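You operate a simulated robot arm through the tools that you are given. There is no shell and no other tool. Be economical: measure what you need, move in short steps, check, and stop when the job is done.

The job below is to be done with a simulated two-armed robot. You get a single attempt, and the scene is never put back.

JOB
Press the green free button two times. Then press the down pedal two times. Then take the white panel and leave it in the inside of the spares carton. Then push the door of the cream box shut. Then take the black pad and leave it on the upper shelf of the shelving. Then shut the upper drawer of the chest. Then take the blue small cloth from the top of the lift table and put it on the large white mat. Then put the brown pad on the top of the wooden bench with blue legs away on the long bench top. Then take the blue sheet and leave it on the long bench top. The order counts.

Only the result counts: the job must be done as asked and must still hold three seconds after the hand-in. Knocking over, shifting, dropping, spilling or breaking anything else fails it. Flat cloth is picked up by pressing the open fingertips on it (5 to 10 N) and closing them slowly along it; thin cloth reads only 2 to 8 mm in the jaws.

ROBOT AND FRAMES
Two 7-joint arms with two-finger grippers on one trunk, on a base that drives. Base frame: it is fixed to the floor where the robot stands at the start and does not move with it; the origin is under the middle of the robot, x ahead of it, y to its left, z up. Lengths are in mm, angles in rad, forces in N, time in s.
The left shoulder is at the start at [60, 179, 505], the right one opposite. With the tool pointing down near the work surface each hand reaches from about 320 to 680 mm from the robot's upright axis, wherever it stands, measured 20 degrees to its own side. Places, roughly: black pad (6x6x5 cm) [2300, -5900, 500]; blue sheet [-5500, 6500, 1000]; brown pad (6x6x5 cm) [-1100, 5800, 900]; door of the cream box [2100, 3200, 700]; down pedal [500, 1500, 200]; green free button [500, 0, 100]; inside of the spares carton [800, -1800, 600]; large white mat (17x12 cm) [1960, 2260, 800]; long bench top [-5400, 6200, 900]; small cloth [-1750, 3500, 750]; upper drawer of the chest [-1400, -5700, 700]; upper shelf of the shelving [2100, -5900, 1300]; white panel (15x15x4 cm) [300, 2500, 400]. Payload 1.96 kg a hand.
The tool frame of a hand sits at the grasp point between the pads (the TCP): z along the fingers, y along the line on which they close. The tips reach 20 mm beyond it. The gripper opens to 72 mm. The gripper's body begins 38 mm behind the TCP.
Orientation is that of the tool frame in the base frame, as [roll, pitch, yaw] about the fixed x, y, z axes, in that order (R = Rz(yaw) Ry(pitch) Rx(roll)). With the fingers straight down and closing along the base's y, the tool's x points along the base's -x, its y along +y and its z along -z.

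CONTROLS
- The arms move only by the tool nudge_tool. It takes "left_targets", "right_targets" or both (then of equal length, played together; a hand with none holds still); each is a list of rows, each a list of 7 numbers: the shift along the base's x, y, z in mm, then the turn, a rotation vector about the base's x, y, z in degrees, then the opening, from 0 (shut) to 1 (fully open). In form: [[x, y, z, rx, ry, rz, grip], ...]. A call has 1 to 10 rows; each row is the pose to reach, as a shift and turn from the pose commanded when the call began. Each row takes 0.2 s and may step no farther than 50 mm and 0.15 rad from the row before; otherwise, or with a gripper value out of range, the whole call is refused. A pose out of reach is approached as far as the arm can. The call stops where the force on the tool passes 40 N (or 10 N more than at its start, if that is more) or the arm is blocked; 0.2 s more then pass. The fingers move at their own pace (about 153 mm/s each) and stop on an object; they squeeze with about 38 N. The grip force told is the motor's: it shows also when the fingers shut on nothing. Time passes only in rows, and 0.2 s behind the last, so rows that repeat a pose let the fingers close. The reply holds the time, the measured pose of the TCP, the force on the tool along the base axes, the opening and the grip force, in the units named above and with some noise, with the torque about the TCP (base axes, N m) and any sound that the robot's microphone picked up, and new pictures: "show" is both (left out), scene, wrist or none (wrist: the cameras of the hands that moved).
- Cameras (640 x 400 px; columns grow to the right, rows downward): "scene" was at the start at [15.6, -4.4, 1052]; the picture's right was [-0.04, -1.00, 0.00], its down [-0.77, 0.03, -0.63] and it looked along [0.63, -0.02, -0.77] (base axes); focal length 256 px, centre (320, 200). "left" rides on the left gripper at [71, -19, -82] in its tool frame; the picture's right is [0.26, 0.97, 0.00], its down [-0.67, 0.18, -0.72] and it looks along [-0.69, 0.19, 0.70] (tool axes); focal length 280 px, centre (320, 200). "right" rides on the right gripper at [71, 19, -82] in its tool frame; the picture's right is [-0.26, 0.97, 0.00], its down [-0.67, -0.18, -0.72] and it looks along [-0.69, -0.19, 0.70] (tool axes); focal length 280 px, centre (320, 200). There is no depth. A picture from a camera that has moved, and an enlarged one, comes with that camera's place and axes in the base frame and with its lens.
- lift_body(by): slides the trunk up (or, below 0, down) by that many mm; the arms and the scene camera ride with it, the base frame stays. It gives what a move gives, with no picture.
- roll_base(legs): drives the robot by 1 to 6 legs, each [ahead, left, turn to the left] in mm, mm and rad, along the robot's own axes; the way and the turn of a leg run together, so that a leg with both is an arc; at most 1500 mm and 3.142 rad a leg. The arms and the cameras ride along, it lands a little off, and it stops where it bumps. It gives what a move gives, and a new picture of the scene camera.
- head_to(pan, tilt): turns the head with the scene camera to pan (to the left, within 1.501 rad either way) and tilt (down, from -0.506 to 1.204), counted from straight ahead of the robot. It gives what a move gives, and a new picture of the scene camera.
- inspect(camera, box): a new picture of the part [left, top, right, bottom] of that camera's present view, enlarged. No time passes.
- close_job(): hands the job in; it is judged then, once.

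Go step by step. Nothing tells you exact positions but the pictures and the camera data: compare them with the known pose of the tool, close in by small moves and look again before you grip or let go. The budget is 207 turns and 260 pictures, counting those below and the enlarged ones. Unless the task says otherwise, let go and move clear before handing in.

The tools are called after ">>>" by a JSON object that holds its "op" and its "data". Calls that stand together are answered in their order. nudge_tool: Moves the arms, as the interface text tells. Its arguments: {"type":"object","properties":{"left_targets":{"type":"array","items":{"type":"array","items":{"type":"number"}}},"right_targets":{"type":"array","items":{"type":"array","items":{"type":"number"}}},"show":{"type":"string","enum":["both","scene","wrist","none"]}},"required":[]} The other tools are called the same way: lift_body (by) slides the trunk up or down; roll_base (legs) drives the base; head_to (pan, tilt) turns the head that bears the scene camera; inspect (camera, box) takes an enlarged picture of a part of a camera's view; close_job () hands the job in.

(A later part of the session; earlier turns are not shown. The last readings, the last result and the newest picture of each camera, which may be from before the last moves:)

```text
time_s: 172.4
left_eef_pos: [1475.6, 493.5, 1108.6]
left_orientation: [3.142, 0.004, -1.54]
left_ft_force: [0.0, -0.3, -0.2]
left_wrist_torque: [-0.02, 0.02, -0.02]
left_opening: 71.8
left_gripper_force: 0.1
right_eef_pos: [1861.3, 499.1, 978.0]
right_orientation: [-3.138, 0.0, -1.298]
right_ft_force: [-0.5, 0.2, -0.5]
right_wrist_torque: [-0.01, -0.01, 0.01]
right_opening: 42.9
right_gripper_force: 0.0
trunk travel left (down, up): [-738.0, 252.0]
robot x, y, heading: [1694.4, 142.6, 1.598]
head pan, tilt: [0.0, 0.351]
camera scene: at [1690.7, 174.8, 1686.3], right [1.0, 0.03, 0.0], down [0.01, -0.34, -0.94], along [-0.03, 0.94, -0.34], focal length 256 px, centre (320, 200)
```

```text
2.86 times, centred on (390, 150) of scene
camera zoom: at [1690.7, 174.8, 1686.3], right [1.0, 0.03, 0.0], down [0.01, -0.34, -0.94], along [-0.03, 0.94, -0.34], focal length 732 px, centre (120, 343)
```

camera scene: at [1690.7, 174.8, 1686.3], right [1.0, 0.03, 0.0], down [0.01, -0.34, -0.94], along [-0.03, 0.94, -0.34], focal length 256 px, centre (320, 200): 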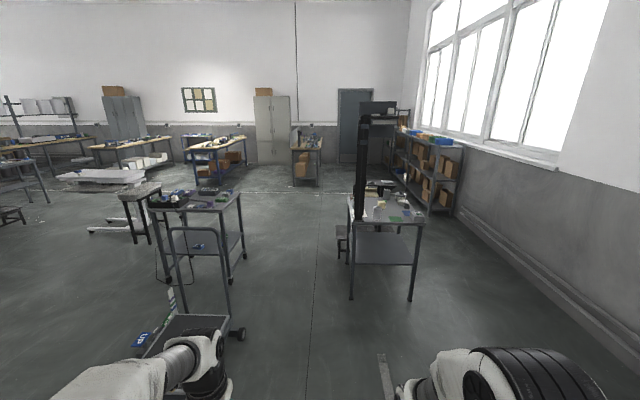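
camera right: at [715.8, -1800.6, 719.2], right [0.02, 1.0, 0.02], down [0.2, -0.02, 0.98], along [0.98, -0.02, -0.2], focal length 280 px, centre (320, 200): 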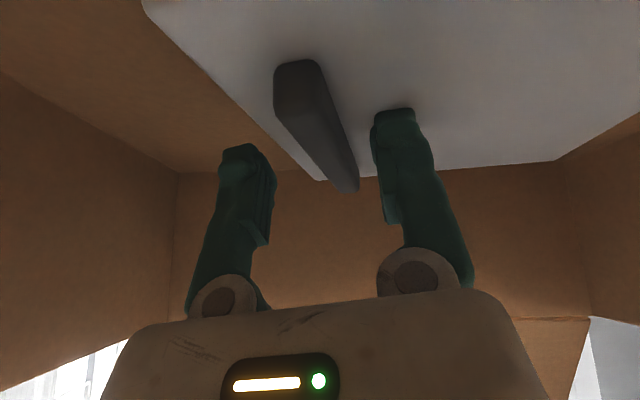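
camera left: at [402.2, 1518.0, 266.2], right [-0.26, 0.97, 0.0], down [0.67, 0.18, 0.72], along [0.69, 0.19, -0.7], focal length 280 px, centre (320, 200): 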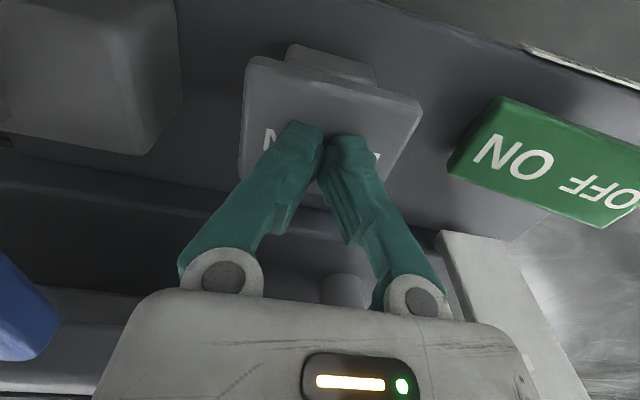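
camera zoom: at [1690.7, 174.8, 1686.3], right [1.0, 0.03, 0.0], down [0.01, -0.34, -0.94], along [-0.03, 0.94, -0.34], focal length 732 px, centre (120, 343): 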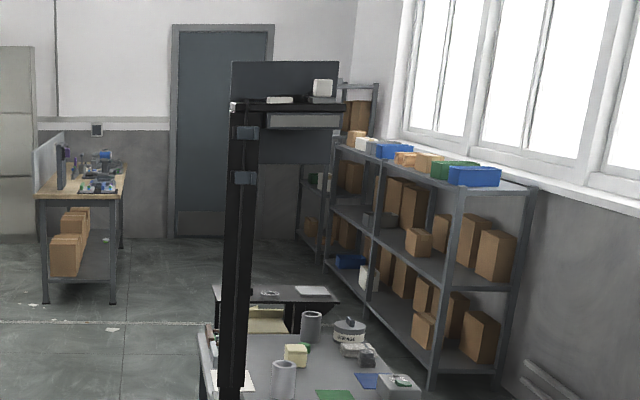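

The mat table is ahead at x≥1900, with the black mast and cream box behind it. I'll go up the corridor at x≈1420 and then look right.

>>> {"op": "roll_base", "data": {"legs": [[0, 250, -0.028], [1500, 0, 0], [1150, 0, 0]]}}

>>> {"op": "head_to", "data": {"pan": -1.2, "tilt": 0.6}}

```text
time_s: 186.7
left_eef_pos: [1202.4, 3140.7, 1108.2]
left_orientation: [-3.141, 0.005, -1.564]
left_ft_force: [0.9, 0.7, -0.9]
left_wrist_torque: [0.0, 0.01, -0.01]
left_opening: 71.9
left_gripper_force: 0.1
right_eef_pos: [1588.5, 3137.3, 978.3]
right_orientation: [-3.138, -0.001, -1.324]
right_ft_force: [-0.2, 1.2, 0.0]
right_wrist_torque: [-0.03, 0.01, -0.02]
right_opening: 43.1
right_gripper_force: 0.1
trunk travel left (down, up): [-738.0, 252.0]
robot x, y, heading: [1414.0, 2785.1, 1.579]
head pan, tilt: [0.0, 0.351]
camera scene: at [1409.7, 2816.6, 1686.3], right [1.0, 0.01, 0.0], down [0.0, -0.34, -0.94], along [-0.01, 0.94, -0.34], focal length 256 px, centre (320, 200)
```

scene: 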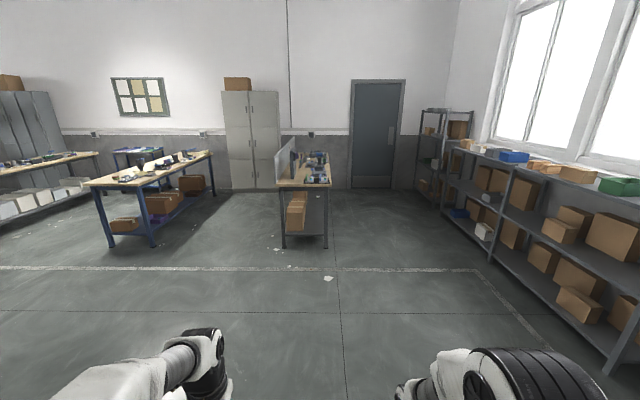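

```text
time_s: 188.1
left_eef_pos: [1201.8, 3140.4, 1107.1]
left_orientation: [-3.141, 0.004, -1.563]
left_ft_force: [0.1, -0.4, -0.6]
left_wrist_torque: [0.0, 0.01, -0.03]
left_opening: 71.9
left_gripper_force: 0.1
right_eef_pos: [1588.7, 3136.8, 977.7]
right_orientation: [-3.137, 0.001, -1.324]
right_ft_force: [-1.1, -0.3, -0.2]
right_wrist_torque: [0.01, -0.02, 0.0]
right_opening: 43.3
right_gripper_force: 0.1
trunk travel left (down, up): [-738.0, 252.0]
robot x, y, heading: [1412.0, 2786.8, 1.572]
head pan, tilt: [-1.201, 0.6]
camera scene: at [1492.6, 2756.2, 1663.5], right [0.37, -0.93, 0.0], down [-0.52, -0.21, -0.83], along [0.77, 0.31, -0.56], focal length 256 px, centre (320, 200)
```

scene: 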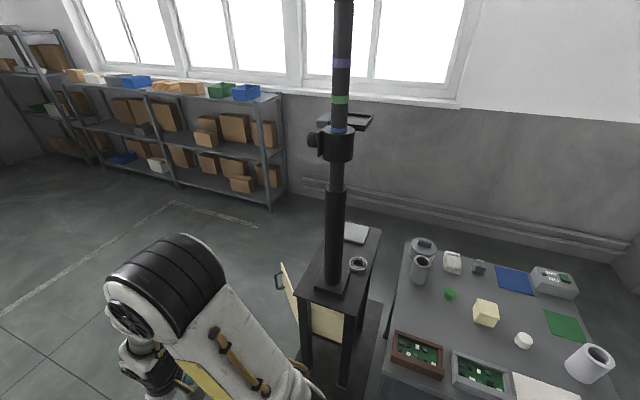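

The cream box is the cupboard in the black mast stand, its door ajar toward us. I'll step back a bit, turn to face +x, and lower the trunk for a better view.

>>> {"op": "roll_base", "data": {"legs": [[250, 150, 0], [0, 0, -1.57]]}}

>>> {"op": "lift_body", "data": {"by": -300}}

>>> {"op": "head_to", "data": {"pan": 0.05, "tilt": 0.55}}

>>> {"op": "inspect", "data": {"camera": "scene", "box": [240, 120, 440, 300]}}

```text
time_s: 194.0
left_eef_pos: [1616.8, 3231.3, 1107.9]
left_orientation: [-3.141, 0.002, 3.13]
left_ft_force: [0.4, -0.2, -0.8]
left_wrist_torque: [-0.03, -0.01, -0.01]
left_opening: 72.1
left_gripper_force: 0.0
right_eef_pos: [1605.6, 2845.2, 978.5]
right_orientation: [-3.137, -0.001, -2.912]
right_ft_force: [-0.7, -0.4, 0.2]
right_wrist_torque: [-0.01, -0.02, 0.0]
right_opening: 43.1
right_gripper_force: 0.0
trunk travel left (down, up): [-738.0, 252.0]
robot x, y, heading: [1252.7, 3029.2, -0.011]
head pan, tilt: [-1.201, 0.6]
camera scene: at [1227.3, 2945.1, 1663.5], right [-0.94, -0.35, 0.0], down [-0.2, 0.53, -0.83], along [0.29, -0.77, -0.56], focal length 256 px, centre (320, 200)
```

scene: 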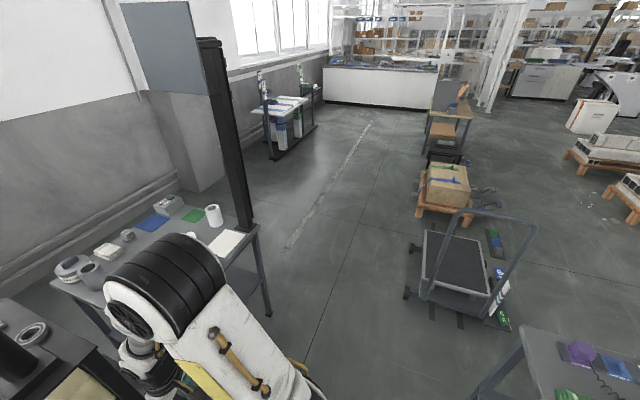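

```text
time_s: 197.0
left_eef_pos: [1617.1, 3231.1, 809.1]
left_orientation: [-3.141, 0.003, 3.13]
left_ft_force: [-0.4, 0.8, 0.1]
left_wrist_torque: [0.02, -0.02, -0.02]
left_opening: 72.0
left_gripper_force: 0.0
right_eef_pos: [1606.9, 2845.3, 678.6]
right_orientation: [-3.138, 0.001, -2.914]
right_ft_force: [-0.2, -0.3, 0.2]
right_wrist_torque: [-0.02, -0.02, -0.03]
right_opening: 43.1
right_gripper_force: 0.1
trunk travel left (down, up): [-438.0, 552.0]
robot x, y, heading: [1255.5, 3026.7, -0.009]
head pan, tilt: [-1.201, 0.6]
```

```text
time_s: 198.4
left_eef_pos: [1617.2, 3231.4, 808.7]
left_orientation: [3.14, 0.004, 3.13]
left_ft_force: [0.4, 0.5, 0.0]
left_wrist_torque: [0.01, 0.02, 0.0]
left_opening: 72.0
left_gripper_force: 0.1
right_eef_pos: [1607.0, 2845.3, 679.2]
right_orientation: [-3.138, -0.001, -2.915]
right_ft_force: [-0.5, 0.2, -0.6]
right_wrist_torque: [-0.01, -0.01, 0.0]
right_opening: 43.2
right_gripper_force: 0.1
trunk travel left (down, up): [-438.0, 552.0]
robot x, y, heading: [1255.2, 3031.4, -0.01]
head pan, tilt: [0.051, 0.55]
camera scene: at [1286.0, 3031.4, 1368.0], right [0.04, -1.0, 0.0], down [-0.52, -0.02, -0.85], along [0.85, 0.03, -0.52], focal length 256 px, centre (320, 200)
```

scene: 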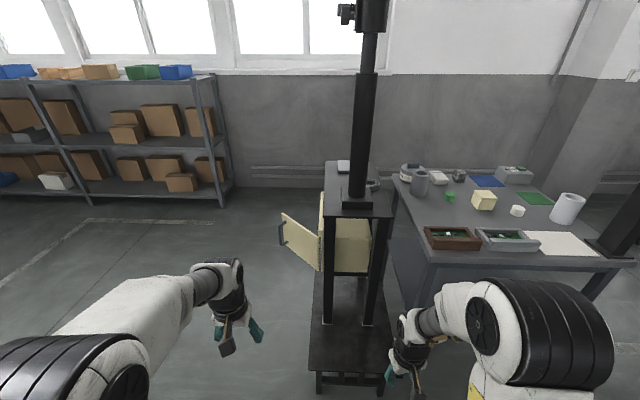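

```text
2.22 times, centred on (340, 210) of scene
camera zoom: at [1286.0, 3031.4, 1368.0], right [0.04, -1.0, 0.0], down [-0.52, -0.02, -0.85], along [0.85, 0.03, -0.52], focal length 570 px, centre (276, 178)
```

zoom: 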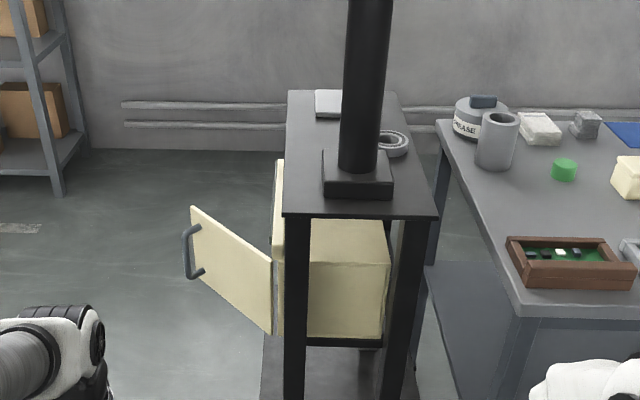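

The door is hinged near [2020, 3065] and stands open about 40° with its free edge near [2203, 3229], z 575–745. The simplest push is straight along -y, so I'll go round to the north side and face -y.

>>> {"op": "roll_base", "data": {"legs": [[0, 870, 0.01], [680, 0, 0], [0, 0, -1.57]]}}

>>> {"op": "head_to", "data": {"pan": 0.15, "tilt": 0.6}}

>>> {"op": "inspect", "data": {"camera": "scene", "box": [200, 120, 440, 300]}}

```text
time_s: 210.2
left_eef_pos: [2155.7, 3563.0, 808.9]
left_orientation: [3.14, 0.002, 1.608]
left_ft_force: [1.0, 0.2, -0.2]
left_wrist_torque: [-0.02, -0.01, 0.01]
left_opening: 72.2
left_gripper_force: 0.0
right_eef_pos: [1769.2, 3554.1, 676.6]
right_orientation: [-3.139, -0.001, 1.85]
right_ft_force: [0.3, 1.1, 0.0]
right_wrist_torque: [-0.02, -0.02, 0.01]
right_opening: 43.2
right_gripper_force: 0.1
trunk travel left (down, up): [-438.0, 552.0]
robot x, y, heading: [1934.4, 3909.4, -1.53]
head pan, tilt: [0.051, 0.55]
camera scene: at [1940.8, 3880.1, 1368.0], right [-1.0, -0.09, 0.0], down [-0.05, 0.52, -0.85], along [0.08, -0.85, -0.52], focal length 256 px, centre (320, 200)
```

scene: 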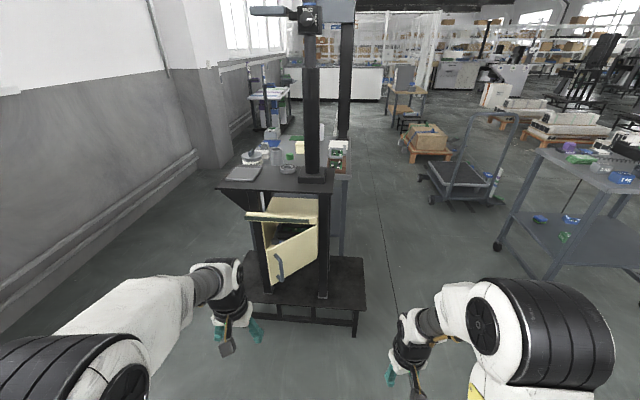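

```text
time_s: 210.8
left_eef_pos: [2155.8, 3562.3, 808.5]
left_orientation: [-3.142, 0.003, 1.609]
left_ft_force: [-0.4, -0.1, 0.2]
left_wrist_torque: [-0.01, -0.03, 0.0]
left_opening: 72.1
left_gripper_force: 0.0
right_eef_pos: [1770.3, 3553.5, 678.6]
right_orientation: [-3.139, 0.0, 1.848]
right_ft_force: [1.1, 0.1, -0.4]
right_wrist_torque: [0.02, 0.01, -0.02]
right_opening: 43.3
right_gripper_force: 0.1
trunk travel left (down, up): [-438.0, 552.0]
robot x, y, heading: [1936.4, 3915.7, -1.527]
head pan, tilt: [0.15, 0.6]
camera scene: at [1949.4, 3882.7, 1363.5], right [-0.98, -0.19, 0.0], down [-0.11, 0.55, -0.83], along [0.16, -0.81, -0.56], focal length 256 px, centre (320, 200)
```

scene: 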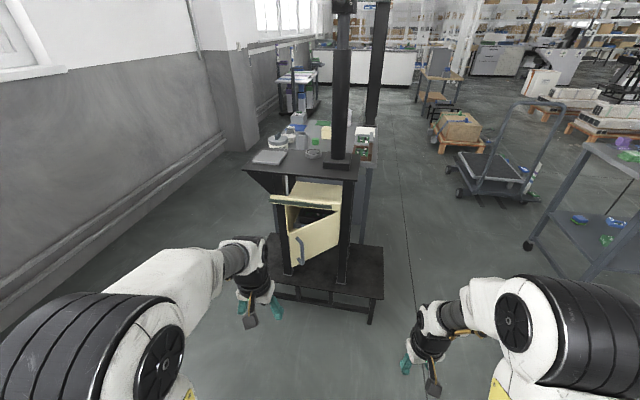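

```text
2.22 times, centred on (320, 210) of scene
camera zoom: at [1949.4, 3882.7, 1363.5], right [-0.98, -0.19, 0.0], down [-0.11, 0.55, -0.83], along [0.16, -0.81, -0.56], focal length 570 px, centre (320, 178)
```

zoom: 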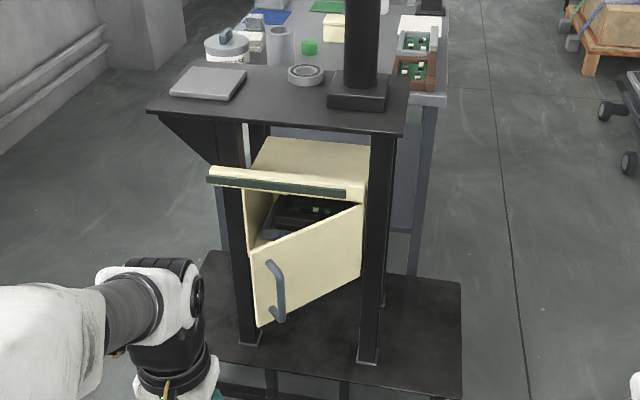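

>>> {"op": "inspect", "data": {"camera": "scene", "box": [260, 170, 360, 275]}}

```text
3.81 times, centred on (310, 222) of scene
camera zoom: at [1949.4, 3882.7, 1363.5], right [-0.98, -0.19, 0.0], down [-0.11, 0.55, -0.83], along [0.16, -0.81, -0.56], focal length 976 px, centre (358, 114)
```

zoom: 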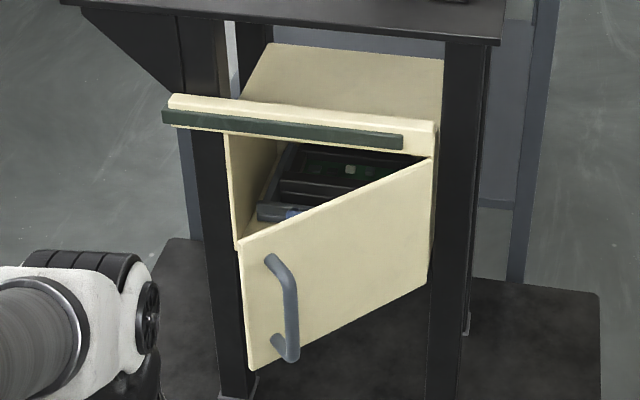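

The door's hinge is at about [2031, 3064], free edge [2194, 3229], z 576–750, with a lip above. I'll approach, tilt the left tool forward with closed fingers and push with the fingertips at x≈2135, z≈665.

>>> {"op": "roll_base", "data": {"legs": [[190, 0, -0.04]]}}

>>> {"op": "nudge_tool", "data": {"left_targets": [[0, 0, -15, -7.5, 0, 0, 0], [0, 0, -30, -15, 0, 0, 0], [0, 0, -45, -22.5, 0, 0, 0], [0, 0, -60, -30, 0, 0, 0], [0, 0, -75, -37.5, 0, 0, 0], [0, 0, -90, -45, 0, 0, 0], [0, 0, -105, -52.5, 0, 0, 0], [0, 0, -120, -60, 0, 0, 0]]}}

```text
time_s: 212.4
left_eef_pos: [2145.3, 3362.5, 807.5]
left_orientation: [-3.142, 0.002, 1.567]
left_ft_force: [0.9, 0.3, 0.9]
left_wrist_torque: [-0.01, -0.01, -0.03]
left_opening: 72.0
left_gripper_force: 0.1
right_eef_pos: [1758.2, 3370.2, 677.4]
right_orientation: [-3.138, -0.002, 1.81]
right_ft_force: [0.0, -0.8, 0.5]
right_wrist_torque: [0.02, 0.0, 0.02]
right_opening: 43.2
right_gripper_force: 0.0
trunk travel left (down, up): [-438.0, 552.0]
robot x, y, heading: [1939.6, 3722.6, -1.57]
head pan, tilt: [0.15, 0.6]
camera scene: at [1952.0, 3691.0, 1363.5], right [-0.99, -0.15, 0.0], down [-0.08, 0.56, -0.82], along [0.12, -0.82, -0.57], focal length 256 px, centre (320, 200)
```

scene: 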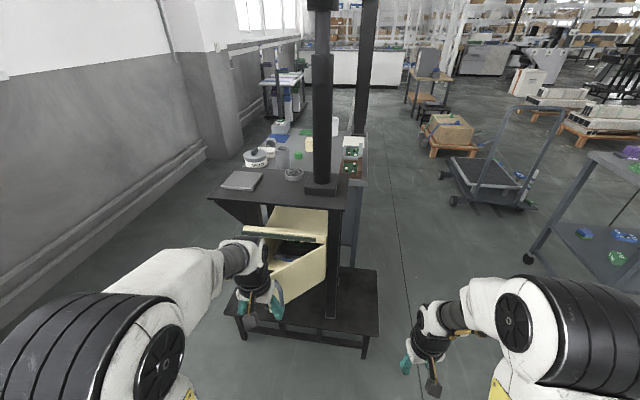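

```text
time_s: 214.2
left_eef_pos: [2171.3, 3287.5, 712.3]
left_orientation: [-3.138, 1.037, 1.569]
left_ft_force: [0.8, -0.4, 0.0]
left_wrist_torque: [-0.01, 0.01, -0.02]
left_opening: 0.1
left_gripper_force: 29.5
left hand out of reach, approached as far as the arm can: row 3, 4, 5, 6, 7, 8
right_eef_pos: [1760.2, 3372.2, 679.6]
right_orientation: [-3.137, 0.004, 1.81]
right_ft_force: [0.3, 0.3, -0.2]
right_wrist_torque: [-0.01, 0.0, 0.01]
right_opening: 43.2
right_gripper_force: 0.0
trunk travel left (down, up): [-438.0, 552.0]
robot x, y, heading: [1935.4, 3720.2, -1.571]
head pan, tilt: [0.15, 0.6]
camera scene: at [1953.1, 3696.2, 1363.6], right [-0.99, -0.15, 0.0], down [-0.08, 0.56, -0.83], along [0.12, -0.82, -0.56], focal length 256 px, centre (320, 200)
camera left: at [2152.3, 3394.4, 693.5], right [0.97, 0.13, -0.23], down [0.19, 0.27, 0.94], along [0.18, -0.95, 0.24], focal length 280 px, centre (320, 200)
```

scene: 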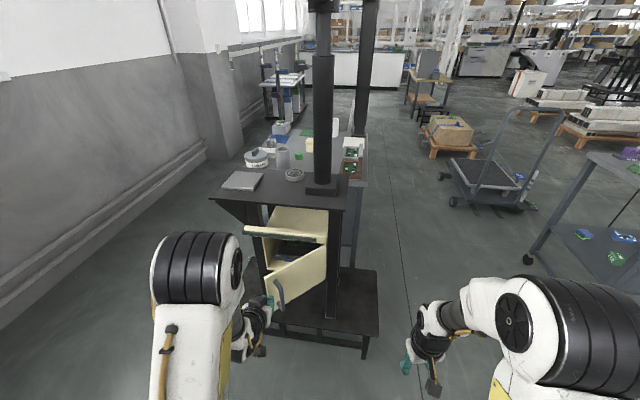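
left: 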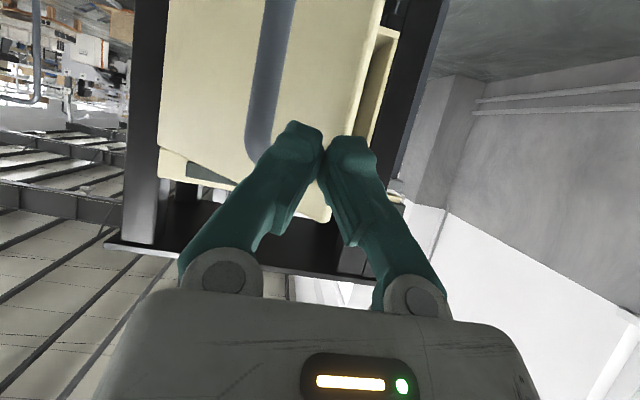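

The fingertips are now between the handle and the free edge. I'll push following the arc of the door, shifting x outward as it closes.

>>> {"op": "nudge_tool", "data": {"left_targets": [[2, -20, -12, 0, 0, 0, 0], [5, -45, -20, 0, 0, 0, 0], [10, -62, -20, 0, 0, 0, 0], [25, -85, -20, 0, 0, 0, 0], [37, -104, -20, 0, 0, 0, 0], [48, -128, -20, 0, 0, 0, 0], [57, -150, -20, 0, 0, 0, 0]]}}

```text
time_s: 215.2
left_eef_pos: [2206.3, 3209.1, 689.9]
left_orientation: [3.125, 1.043, 1.577]
left_ft_force: [9.6, 8.6, 0.8]
left_wrist_torque: [-0.07, 0.1, -0.19]
left_opening: 0.0
left_gripper_force: 30.1
left hand out of reach, approached as far as the arm can: row 1
right_eef_pos: [1760.7, 3370.4, 678.3]
right_orientation: [-3.141, 0.0, 1.814]
right_ft_force: [0.3, -0.3, -0.2]
right_wrist_torque: [0.0, -0.01, 0.01]
right_opening: 43.4
right_gripper_force: 0.0
trunk travel left (down, up): [-438.0, 552.0]
robot x, y, heading: [1939.7, 3719.2, -1.571]
head pan, tilt: [0.15, 0.6]
stopped in row 5 (left hand): the force on the tool passed its limit at 44 N (the readings are from after the stop); the commanded pose is now the measured one
camera scene: at [1952.4, 3693.2, 1363.5], right [-0.99, -0.15, 0.0], down [-0.09, 0.56, -0.83], along [0.13, -0.82, -0.56], focal length 256 px, centre (320, 200)
camera left: at [2184.3, 3314.3, 669.8], right [0.96, 0.15, -0.22], down [0.17, 0.28, 0.94], along [0.21, -0.95, 0.25], focal length 280 px, centre (320, 200)
```

scene: 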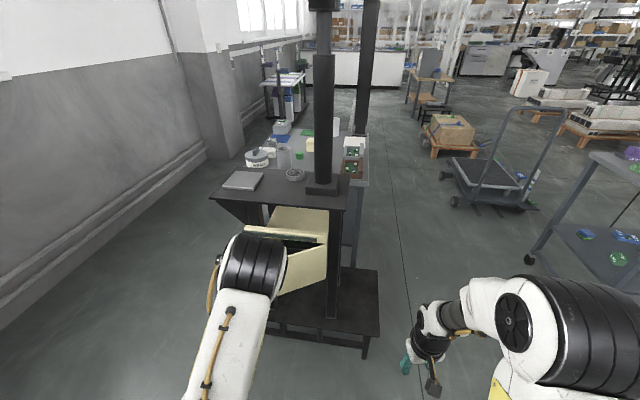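
left: 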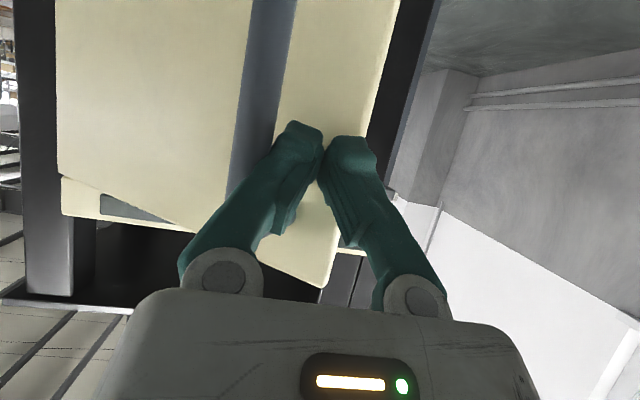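

The door is moving but a finger rubs on the handle's side. I'll shift slightly outward and keep pushing along the arc in finer steps.

>>> {"op": "nudge_tool", "data": {"left_targets": [[4, 6, 0, 0, 0, 0, 0], [10, -4, 0, 0, 0, 0, 0], [18, -18, 0, 0, 0, 0, 0], [26, -34, 0, 0, 0, 0, 0], [32, -50, 0, 0, 0, 0, 0], [38, -68, 0, 0, 0, 0, 0], [42, -84, 0, 0, 0, 0, 0], [45, -100, 0, 0, 0, 0, 0], [46, -114, 0, 0, 0, 0, 0]]}}

```text
time_s: 217.0
left_eef_pos: [2256.4, 3114.1, 689.9]
left_orientation: [3.117, 1.042, 1.583]
left_ft_force: [11.2, 2.5, -0.2]
left_wrist_torque: [-0.01, 0.12, -0.11]
left_opening: 0.0
left_gripper_force: 29.6
right_eef_pos: [1762.4, 3372.0, 678.5]
right_orientation: [-3.141, 0.0, 1.816]
right_ft_force: [-0.3, -0.7, -0.7]
right_wrist_torque: [0.0, 0.01, -0.02]
right_opening: 43.0
right_gripper_force: 0.2
trunk travel left (down, up): [-438.0, 552.0]
robot x, y, heading: [1942.7, 3721.3, -1.568]
head pan, tilt: [0.15, 0.6]
stopped in row 8 (left hand): the force on the tool passed its limit at 42 N (the readings are from after the stop); the commanded pose is now the measured one
camera scene: at [1952.9, 3692.5, 1363.4], right [-0.99, -0.15, 0.0], down [-0.09, 0.56, -0.82], along [0.13, -0.81, -0.57], focal length 256 px, centre (320, 200)
camera left: at [2234.1, 3220.0, 670.5], right [0.96, 0.17, -0.21], down [0.16, 0.28, 0.95], along [0.22, -0.94, 0.25], focal length 280 px, centre (320, 200)
```

scene: 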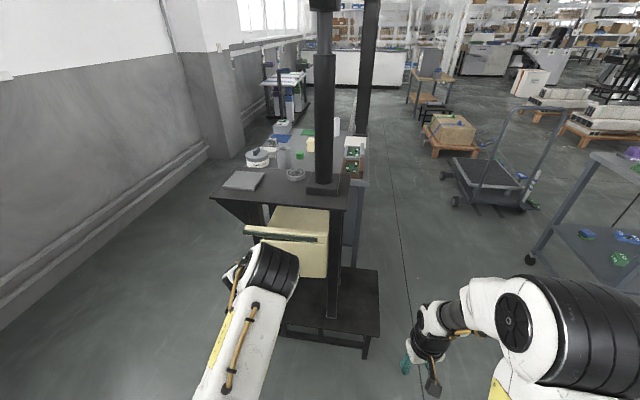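
left: 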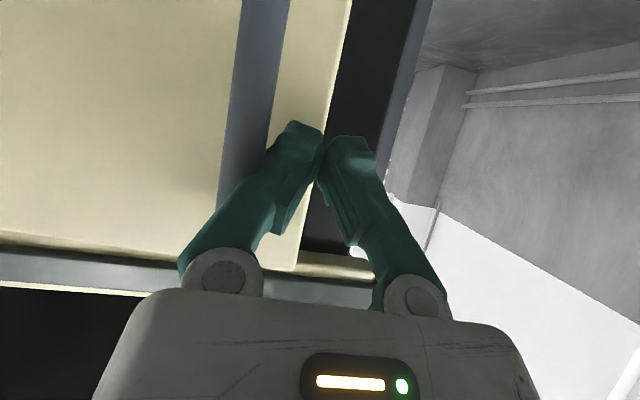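

The door is almost shut. I'll back off and push the last bit on the plain panel on the other side of the handle.

>>> {"op": "nudge_tool", "data": {"left_targets": [[4, 30, 0, 0, 0, 0, 0], [0, 70, 0, 0, 0, 0, 0], [-40, 85, 0, 0, 0, 0, 0], [-85, 85, 0, 0, 0, 0, 0], [-95, 60, 0, 0, 0, 0, 0]]}}

>>> {"op": "inspect", "data": {"camera": "scene", "box": [220, 190, 360, 290]}}

```text
time_s: 218.2
left_eef_pos: [2153.9, 3170.2, 695.7]
left_orientation: [3.121, 1.045, 1.582]
left_ft_force: [-0.4, -0.8, 0.3]
left_wrist_torque: [0.01, -0.03, -0.01]
left_opening: 0.0
left_gripper_force: 29.6
left hand out of reach, approached as far as the arm can: row 4, 5
right_eef_pos: [1762.2, 3370.3, 678.3]
right_orientation: [-3.137, 0.0, 1.815]
right_ft_force: [-0.6, -0.1, -0.3]
right_wrist_torque: [-0.01, 0.0, 0.0]
right_opening: 43.2
right_gripper_force: 0.1
trunk travel left (down, up): [-438.0, 552.0]
robot x, y, heading: [1943.1, 3719.1, -1.568]
head pan, tilt: [0.15, 0.6]
camera scene: at [1953.7, 3693.0, 1363.6], right [-0.99, -0.15, 0.0], down [-0.09, 0.56, -0.82], along [0.13, -0.82, -0.57], focal length 256 px, centre (320, 200)
camera left: at [2132.8, 3276.1, 676.4], right [0.96, 0.16, -0.22], down [0.17, 0.29, 0.94], along [0.21, -0.94, 0.25], focal length 280 px, centre (320, 200)
```

scene: 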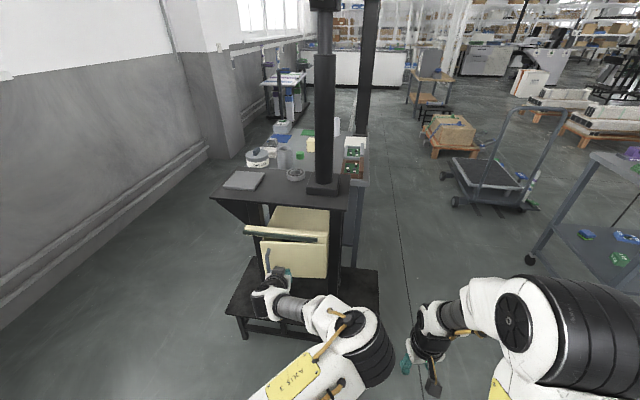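
left: 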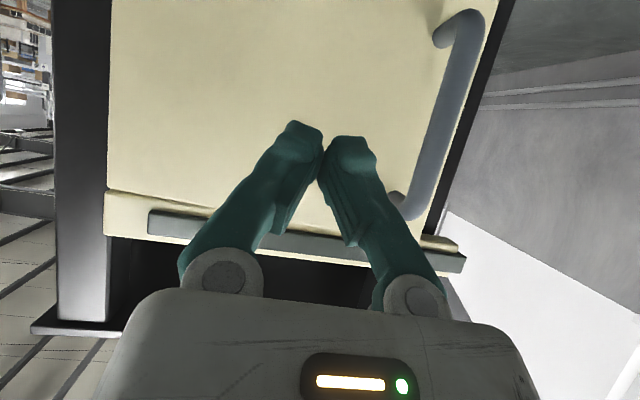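

```text
4.00 times, centred on (290, 240) of scene
camera zoom: at [1953.7, 3693.0, 1363.6], right [-0.99, -0.15, 0.0], down [-0.09, 0.56, -0.82], along [0.13, -0.82, -0.57], focal length 1025 px, centre (440, 40)
```

zoom: 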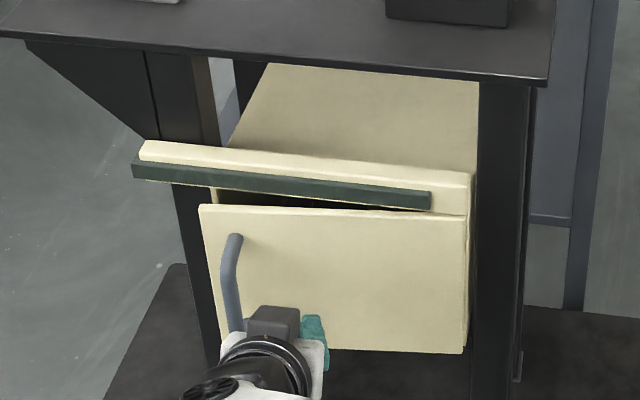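

The door is about 10° from shut. I'll push straight in -y now.

>>> {"op": "nudge_tool", "data": {"left_targets": [[10, -20, 0, 0, 0, 0, 0], [18, -40, 0, 0, 0, 0, 0], [22, -55, 0, 0, 0, 0, 0], [24, -66, 0, 0, 0, 0, 0], [24, -74, 0, 0, 0, 0, 0], [24, -82, 0, 0, 0, 0, 0], [24, -88, 0, 0, 0, 0, 0], [24, -94, 0, 0, 0, 0, 0]]}}

>>> {"op": "inspect", "data": {"camera": "scene", "box": [220, 190, 360, 290]}}

```text
time_s: 219.9
left_eef_pos: [2179.6, 3085.8, 694.2]
left_orientation: [3.119, 1.037, 1.581]
left_ft_force: [-3.0, 23.2, 6.4]
left_wrist_torque: [-0.09, 0.02, -0.2]
left_opening: 0.0
left_gripper_force: 29.7
right_eef_pos: [1762.4, 3374.3, 679.1]
right_orientation: [-3.138, 0.003, 1.815]
right_ft_force: [0.5, 0.2, 0.7]
right_wrist_torque: [-0.02, -0.01, 0.0]
right_opening: 43.1
right_gripper_force: 0.1
trunk travel left (down, up): [-438.0, 552.0]
robot x, y, heading: [1941.4, 3725.3, -1.567]
head pan, tilt: [0.15, 0.6]
stopped in row 8 (left hand): the force on the tool passed its limit at 47 N (the readings are from after the stop); the commanded pose is now the measured one
camera scene: at [1952.1, 3697.9, 1363.8], right [-0.99, -0.15, 0.0], down [-0.09, 0.56, -0.83], along [0.13, -0.82, -0.56], focal length 256 px, centre (320, 200)
camera left: at [2157.7, 3192.8, 675.0], right [0.96, 0.16, -0.21], down [0.16, 0.28, 0.95], along [0.21, -0.95, 0.24], focal length 280 px, centre (320, 200)
```

scene: 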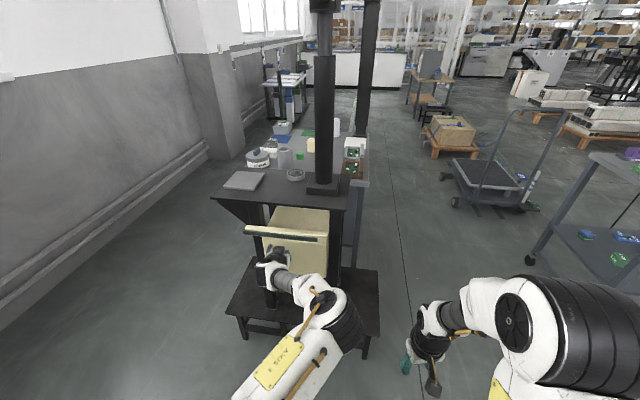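
left: 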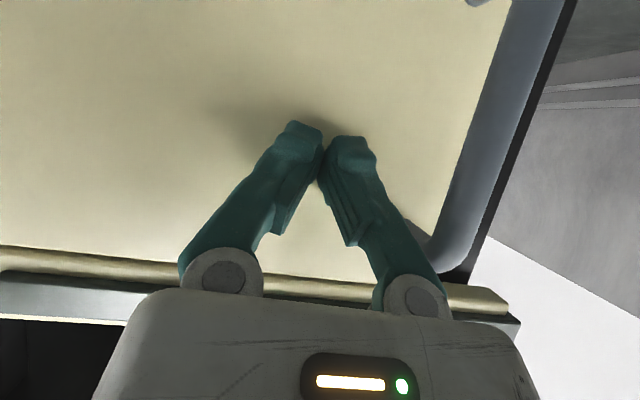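

```text
4.00 times, centred on (290, 240) of scene
camera zoom: at [1952.1, 3697.9, 1363.8], right [-0.99, -0.15, 0.0], down [-0.09, 0.56, -0.83], along [0.13, -0.82, -0.56], focal length 1025 px, centre (440, 40)
```

zoom: 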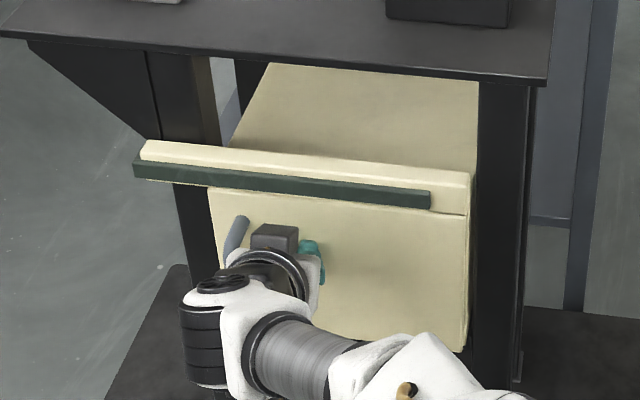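

The door has met its stop. I'll withdraw and check that it stays shut.

>>> {"op": "nudge_tool", "data": {"left_targets": [[0, 40, 0, 0, 0, 0, 0], [0, 85, 5, 0, 0, 0, 0], [10, 130, 10, 0, 0, 0, 0], [20, 175, 15, 0, 0, 0, 0], [20, 220, 20, 0, 0, 0, 0]], "show": "none"}}

>>> {"op": "roll_base", "data": {"legs": [[-250, 0, 0]]}}

>>> {"op": "inspect", "data": {"camera": "scene", "box": [240, 160, 380, 260]}}

```text
time_s: 221.1
left_eef_pos: [2200.7, 3293.9, 714.6]
left_orientation: [3.12, 1.033, 1.58]
left_ft_force: [-0.4, 0.7, -0.4]
left_wrist_torque: [-0.02, -0.01, 0.0]
left_opening: 0.0
left_gripper_force: 29.8
left hand out of reach, approached as far as the arm can: row 5
right_eef_pos: [1760.9, 3371.5, 679.3]
right_orientation: [-3.139, 0.0, 1.814]
right_ft_force: [-0.6, 0.0, -0.3]
right_wrist_torque: [0.02, -0.02, 0.01]
right_opening: 43.2
right_gripper_force: 0.0
trunk travel left (down, up): [-438.0, 552.0]
robot x, y, heading: [1937.5, 3727.0, -1.564]
head pan, tilt: [0.15, 0.6]
```

```text
time_s: 222.9
left_eef_pos: [2201.4, 3545.6, 714.2]
left_orientation: [3.123, 1.031, 1.587]
left_ft_force: [-0.6, 0.3, -0.1]
left_wrist_torque: [0.0, -0.01, 0.01]
left_opening: 0.1
left_gripper_force: 30.1
right_eef_pos: [1762.4, 3622.0, 679.0]
right_orientation: [-3.138, 0.001, 1.82]
right_ft_force: [-0.2, -0.1, 1.1]
right_wrist_torque: [-0.02, -0.03, 0.02]
right_opening: 42.9
right_gripper_force: 0.0
trunk travel left (down, up): [-438.0, 552.0]
robot x, y, heading: [1939.4, 3973.1, -1.56]
head pan, tilt: [0.15, 0.6]
camera scene: at [1951.6, 3945.0, 1363.5], right [-0.99, -0.16, 0.0], down [-0.09, 0.56, -0.83], along [0.13, -0.82, -0.56], focal length 256 px, centre (320, 200)
```

scene: 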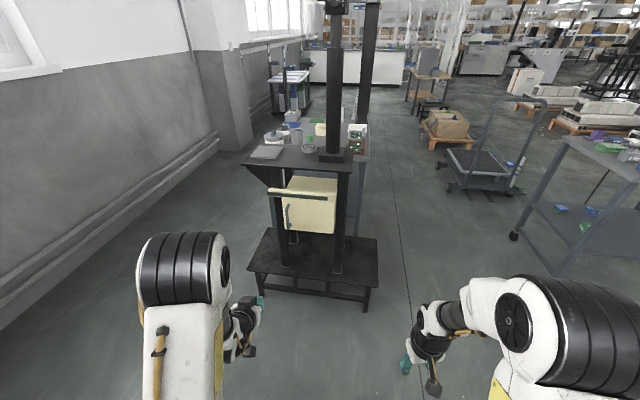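

```text
4.00 times, centred on (310, 210) of scene
camera zoom: at [1951.6, 3945.0, 1363.5], right [-0.99, -0.16, 0.0], down [-0.09, 0.56, -0.83], along [0.13, -0.82, -0.56], focal length 1025 px, centre (360, 160)
```

zoom: 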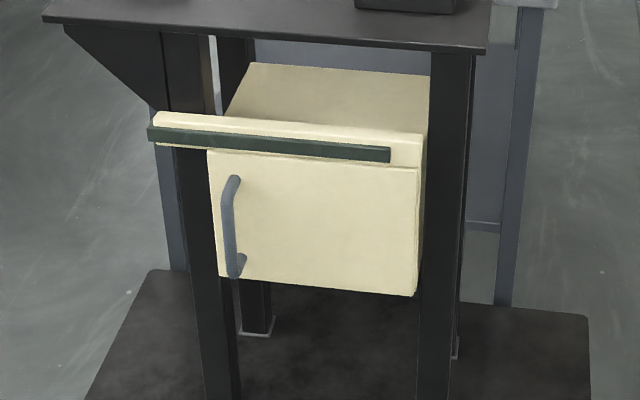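

The door is shut. Next the black pad near [2300, -5900]. I'll straighten the left hand, then drive back south via x≈1420.

>>> {"op": "nudge_tool", "data": {"left_targets": [[-8, 0, 5, 7.5, 0, 0, 0.5], [-16, 0, 10, 15, 0, 0, 1], [-24, -5, 15, 22.5, 0, 0, 1], [-32, -10, 20, 30, 0, 0, 1], [-40, -10, 30, 37.5, 0, 0, 1], [-50, -10, 40, 45, 0, 0, 1], [-60, -5, 50, 52.5, 0, 0, 1], [-65, 0, 60, 59, 0, 0, 1]], "show": "none"}}

>>> {"op": "roll_base", "data": {"legs": [[0, -530, -0.01], [1500, 0, 0], [1500, 0, 0], [1500, 0, 0], [1500, 0, 0], [780, 0, 0]]}}

>>> {"op": "head_to", "data": {"pan": 0.0, "tilt": 0.35}}

```text
time_s: 224.7
left_eef_pos: [2136.1, 3545.7, 772.7]
left_orientation: [3.109, 0.0, 1.58]
left_ft_force: [0.2, 0.8, 0.2]
left_wrist_torque: [-0.03, 0.02, 0.03]
left_opening: 72.1
left_gripper_force: 0.0
left hand out of reach, approached as far as the arm can: row 4, 5
right_eef_pos: [1762.1, 3621.7, 678.2]
right_orientation: [-3.138, 0.0, 1.819]
right_ft_force: [-0.1, -0.4, 0.2]
right_wrist_torque: [0.03, 0.02, -0.02]
right_opening: 43.2
right_gripper_force: 0.0
trunk travel left (down, up): [-438.0, 552.0]
robot x, y, heading: [1936.3, 3972.8, -1.562]
head pan, tilt: [0.15, 0.6]
```

```text
time_s: 259.7
left_eef_pos: [1588.8, -3225.3, 773.2]
left_orientation: [3.108, 0.002, 1.572]
left_ft_force: [0.7, -0.4, 0.4]
left_wrist_torque: [0.02, -0.01, -0.04]
left_opening: 71.9
left_gripper_force: 0.0
right_eef_pos: [1214.0, -3146.3, 677.4]
right_orientation: [-3.14, -0.001, 1.81]
right_ft_force: [-0.3, 0.0, -0.3]
right_wrist_torque: [-0.04, 0.02, -0.01]
right_opening: 43.4
right_gripper_force: 0.1
trunk travel left (down, up): [-438.0, 552.0]
robot x, y, heading: [1394.3, -2792.6, -1.572]
head pan, tilt: [0.15, 0.6]
camera scene: at [1407.0, -2825.6, 1363.5], right [-0.99, -0.15, 0.0], down [-0.08, 0.56, -0.82], along [0.12, -0.82, -0.57], focal length 256 px, centre (320, 200)
```

scene: 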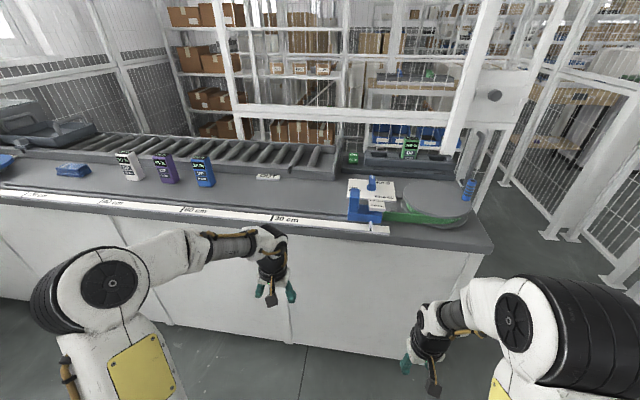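

```text
time_s: 260.5
left_eef_pos: [1588.8, -3224.0, 772.7]
left_orientation: [3.109, 0.002, 1.571]
left_ft_force: [0.5, -0.6, 0.4]
left_wrist_torque: [-0.03, 0.0, 0.01]
left_opening: 72.1
left_gripper_force: 0.1
right_eef_pos: [1214.1, -3146.1, 678.3]
right_orientation: [-3.136, 0.0, 1.813]
right_ft_force: [0.8, 0.1, 0.0]
right_wrist_torque: [-0.06, -0.01, 0.01]
right_opening: 43.3
right_gripper_force: 0.1
trunk travel left (down, up): [-438.0, 552.0]
robot x, y, heading: [1391.2, -2796.2, -1.572]
head pan, tilt: [0.0, 0.351]
camera scene: at [1393.8, -2830.9, 1386.2], right [-1.0, 0.0, 0.0], down [0.0, 0.34, -0.94], along [0.0, -0.94, -0.34], focal length 256 px, centre (320, 200)
```

scene: 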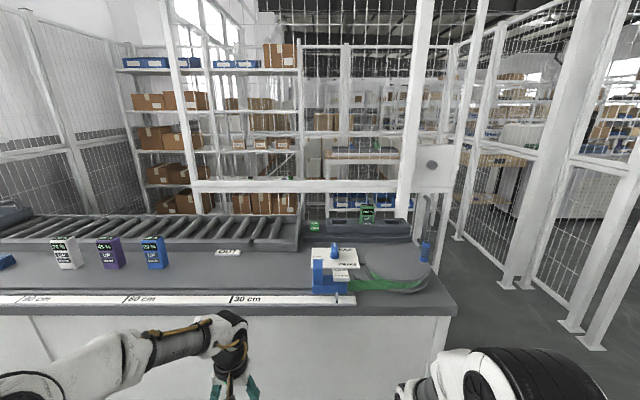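

The counter is in front with a mesh cage behind; a passage opens further right. I'll strafe to x≈350 and look in.

>>> {"op": "roll_base", "data": {"legs": [[0, -1040, 0]]}}

>>> {"op": "head_to", "data": {"pan": 0.45, "tilt": 0.3}}

```text
time_s: 265.8
left_eef_pos: [571.2, -3233.1, 773.0]
left_orientation: [3.108, 0.002, 1.593]
left_ft_force: [0.2, -0.5, 0.6]
left_wrist_torque: [0.01, 0.02, -0.03]
left_opening: 71.8
left_gripper_force: 0.1
right_eef_pos: [196.0, -3161.8, 678.8]
right_orientation: [-3.137, 0.0, 1.83]
right_ft_force: [0.6, 0.2, 0.7]
right_wrist_torque: [0.0, 0.05, -0.01]
right_opening: 43.5
right_gripper_force: 0.0
trunk travel left (down, up): [-438.0, 552.0]
robot x, y, heading: [371.9, -2808.7, -1.549]
head pan, tilt: [0.0, 0.351]
camera scene: at [368.9, -2841.8, 1386.3], right [-1.0, -0.02, 0.0], down [-0.01, 0.34, -0.94], along [0.02, -0.94, -0.34], focal length 256 px, centre (320, 200)
```

scene: 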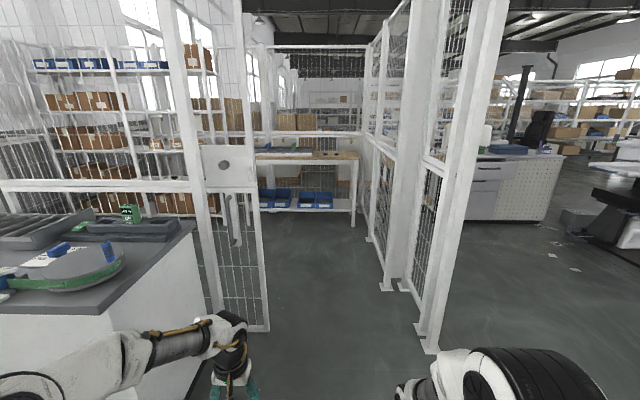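

```text
time_s: 266.7
left_eef_pos: [571.4, -3231.2, 772.1]
left_orientation: [3.109, 0.002, 1.592]
left_ft_force: [-0.2, -0.1, -0.4]
left_wrist_torque: [0.01, -0.02, -0.02]
left_opening: 72.1
left_gripper_force: 0.1
right_eef_pos: [196.6, -3161.2, 679.4]
right_orientation: [-3.139, 0.002, 1.831]
right_ft_force: [-0.1, -0.3, 0.3]
right_wrist_torque: [0.01, 0.0, 0.04]
right_opening: 43.3
right_gripper_force: 0.0
trunk travel left (down, up): [-438.0, 552.0]
robot x, y, heading: [373.3, -2806.6, -1.553]
head pan, tilt: [0.45, 0.3]
camera scene: at [409.7, -2832.0, 1391.0], right [-0.89, -0.45, 0.0], down [-0.13, 0.26, -0.96], along [0.43, -0.85, -0.3], focal length 256 px, centre (320, 200)
```

scene: 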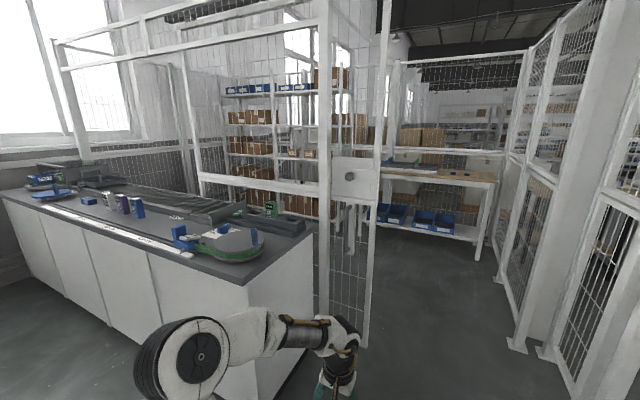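

The entrance is between the gate end (x≈760) and the post (x≈-280), around y≈-4050. I'll pass at x≈315 and look left inside.

>>> {"op": "roll_base", "data": {"legs": [[0, -57, -0.02], [1200, 0, 0], [950, 0, 0]]}}

>>> {"op": "head_to", "data": {"pan": 1.2, "tilt": 0.4}}

```text
time_s: 277.7
left_eef_pos: [564.2, -5348.4, 772.5]
left_orientation: [3.109, 0.002, 1.606]
left_ft_force: [-0.1, -0.2, 0.1]
left_wrist_torque: [-0.02, 0.01, -0.01]
left_opening: 72.0
left_gripper_force: 0.1
right_eef_pos: [186.8, -5283.1, 677.2]
right_orientation: [-3.139, 0.0, 1.845]
right_ft_force: [-0.7, -0.3, -0.3]
right_wrist_torque: [0.0, -0.03, -0.02]
right_opening: 43.2
right_gripper_force: 0.0
trunk travel left (down, up): [-438.0, 552.0]
robot x, y, heading: [357.7, -4927.7, -1.536]
head pan, tilt: [0.45, 0.3]
camera scene: at [396.5, -4951.1, 1391.0], right [-0.88, -0.47, 0.0], down [-0.14, 0.26, -0.96], along [0.44, -0.85, -0.3], focal length 256 px, centre (320, 200)
```

scene: 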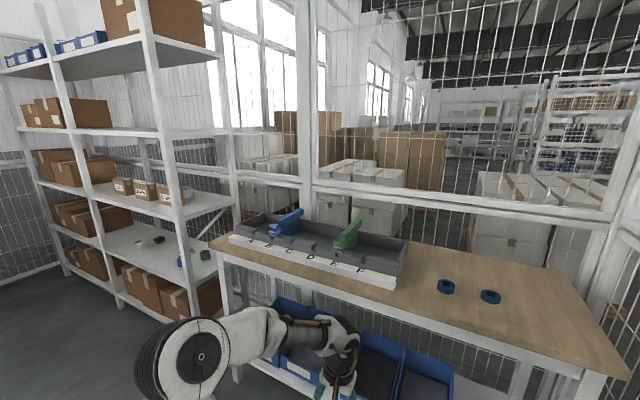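

```text
time_s: 278.8
left_eef_pos: [565.2, -5348.0, 771.9]
left_orientation: [3.109, 0.001, 1.606]
left_ft_force: [0.7, -0.8, -0.2]
left_wrist_torque: [0.01, -0.01, -0.01]
left_opening: 72.0
left_gripper_force: 0.0
right_eef_pos: [187.6, -5281.9, 679.0]
right_orientation: [-3.138, 0.001, 1.843]
right_ft_force: [0.7, -0.1, 0.3]
right_wrist_torque: [-0.02, 0.02, 0.01]
right_opening: 43.1
right_gripper_force: 0.1
trunk travel left (down, up): [-438.0, 552.0]
robot x, y, heading: [354.6, -4926.1, -1.534]
head pan, tilt: [1.201, 0.4]
camera scene: at [440.5, -4898.7, 1381.7], right [-0.33, -0.94, 0.0], down [-0.37, 0.13, -0.92], along [0.87, -0.3, -0.39], focal length 256 px, centre (320, 200)
```

scene: 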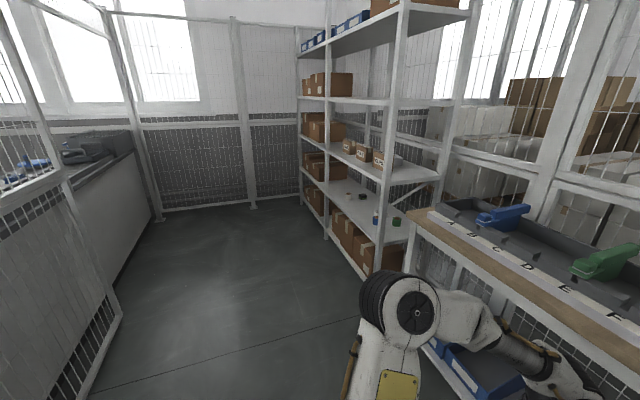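

>>> {"op": "inspect", "data": {"camera": "scene", "box": [290, 0, 470, 150]}}

>>> {"op": "inspect", "data": {"camera": "scene", "box": [290, 120, 450, 280]}}

```text
2.67 times, centred on (380, 75) of scene
camera zoom: at [440.5, -4898.7, 1381.7], right [-0.33, -0.94, 0.0], down [-0.37, 0.13, -0.92], along [0.87, -0.3, -0.39], focal length 683 px, centre (160, 533)
```

zoom: 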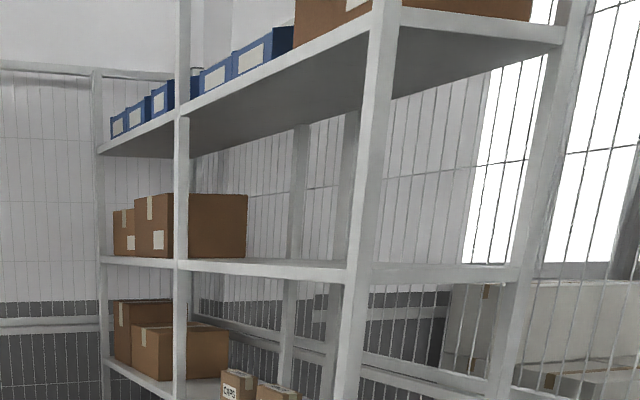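

```text
2.50 times, centred on (370, 200) of scene
camera zoom: at [440.5, -4898.7, 1381.7], right [-0.33, -0.94, 0.0], down [-0.37, 0.13, -0.92], along [0.87, -0.3, -0.39], focal length 641 px, centre (195, 200)
```

zoom: 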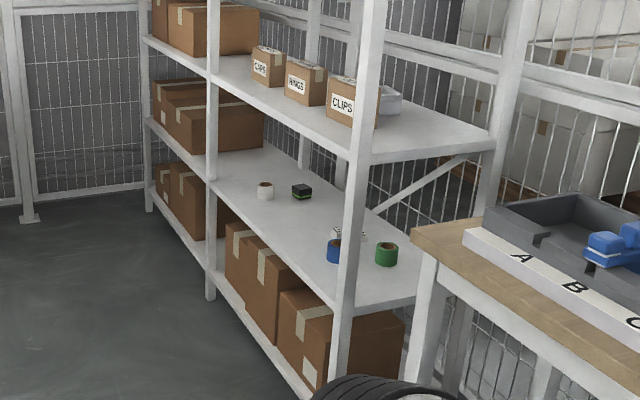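

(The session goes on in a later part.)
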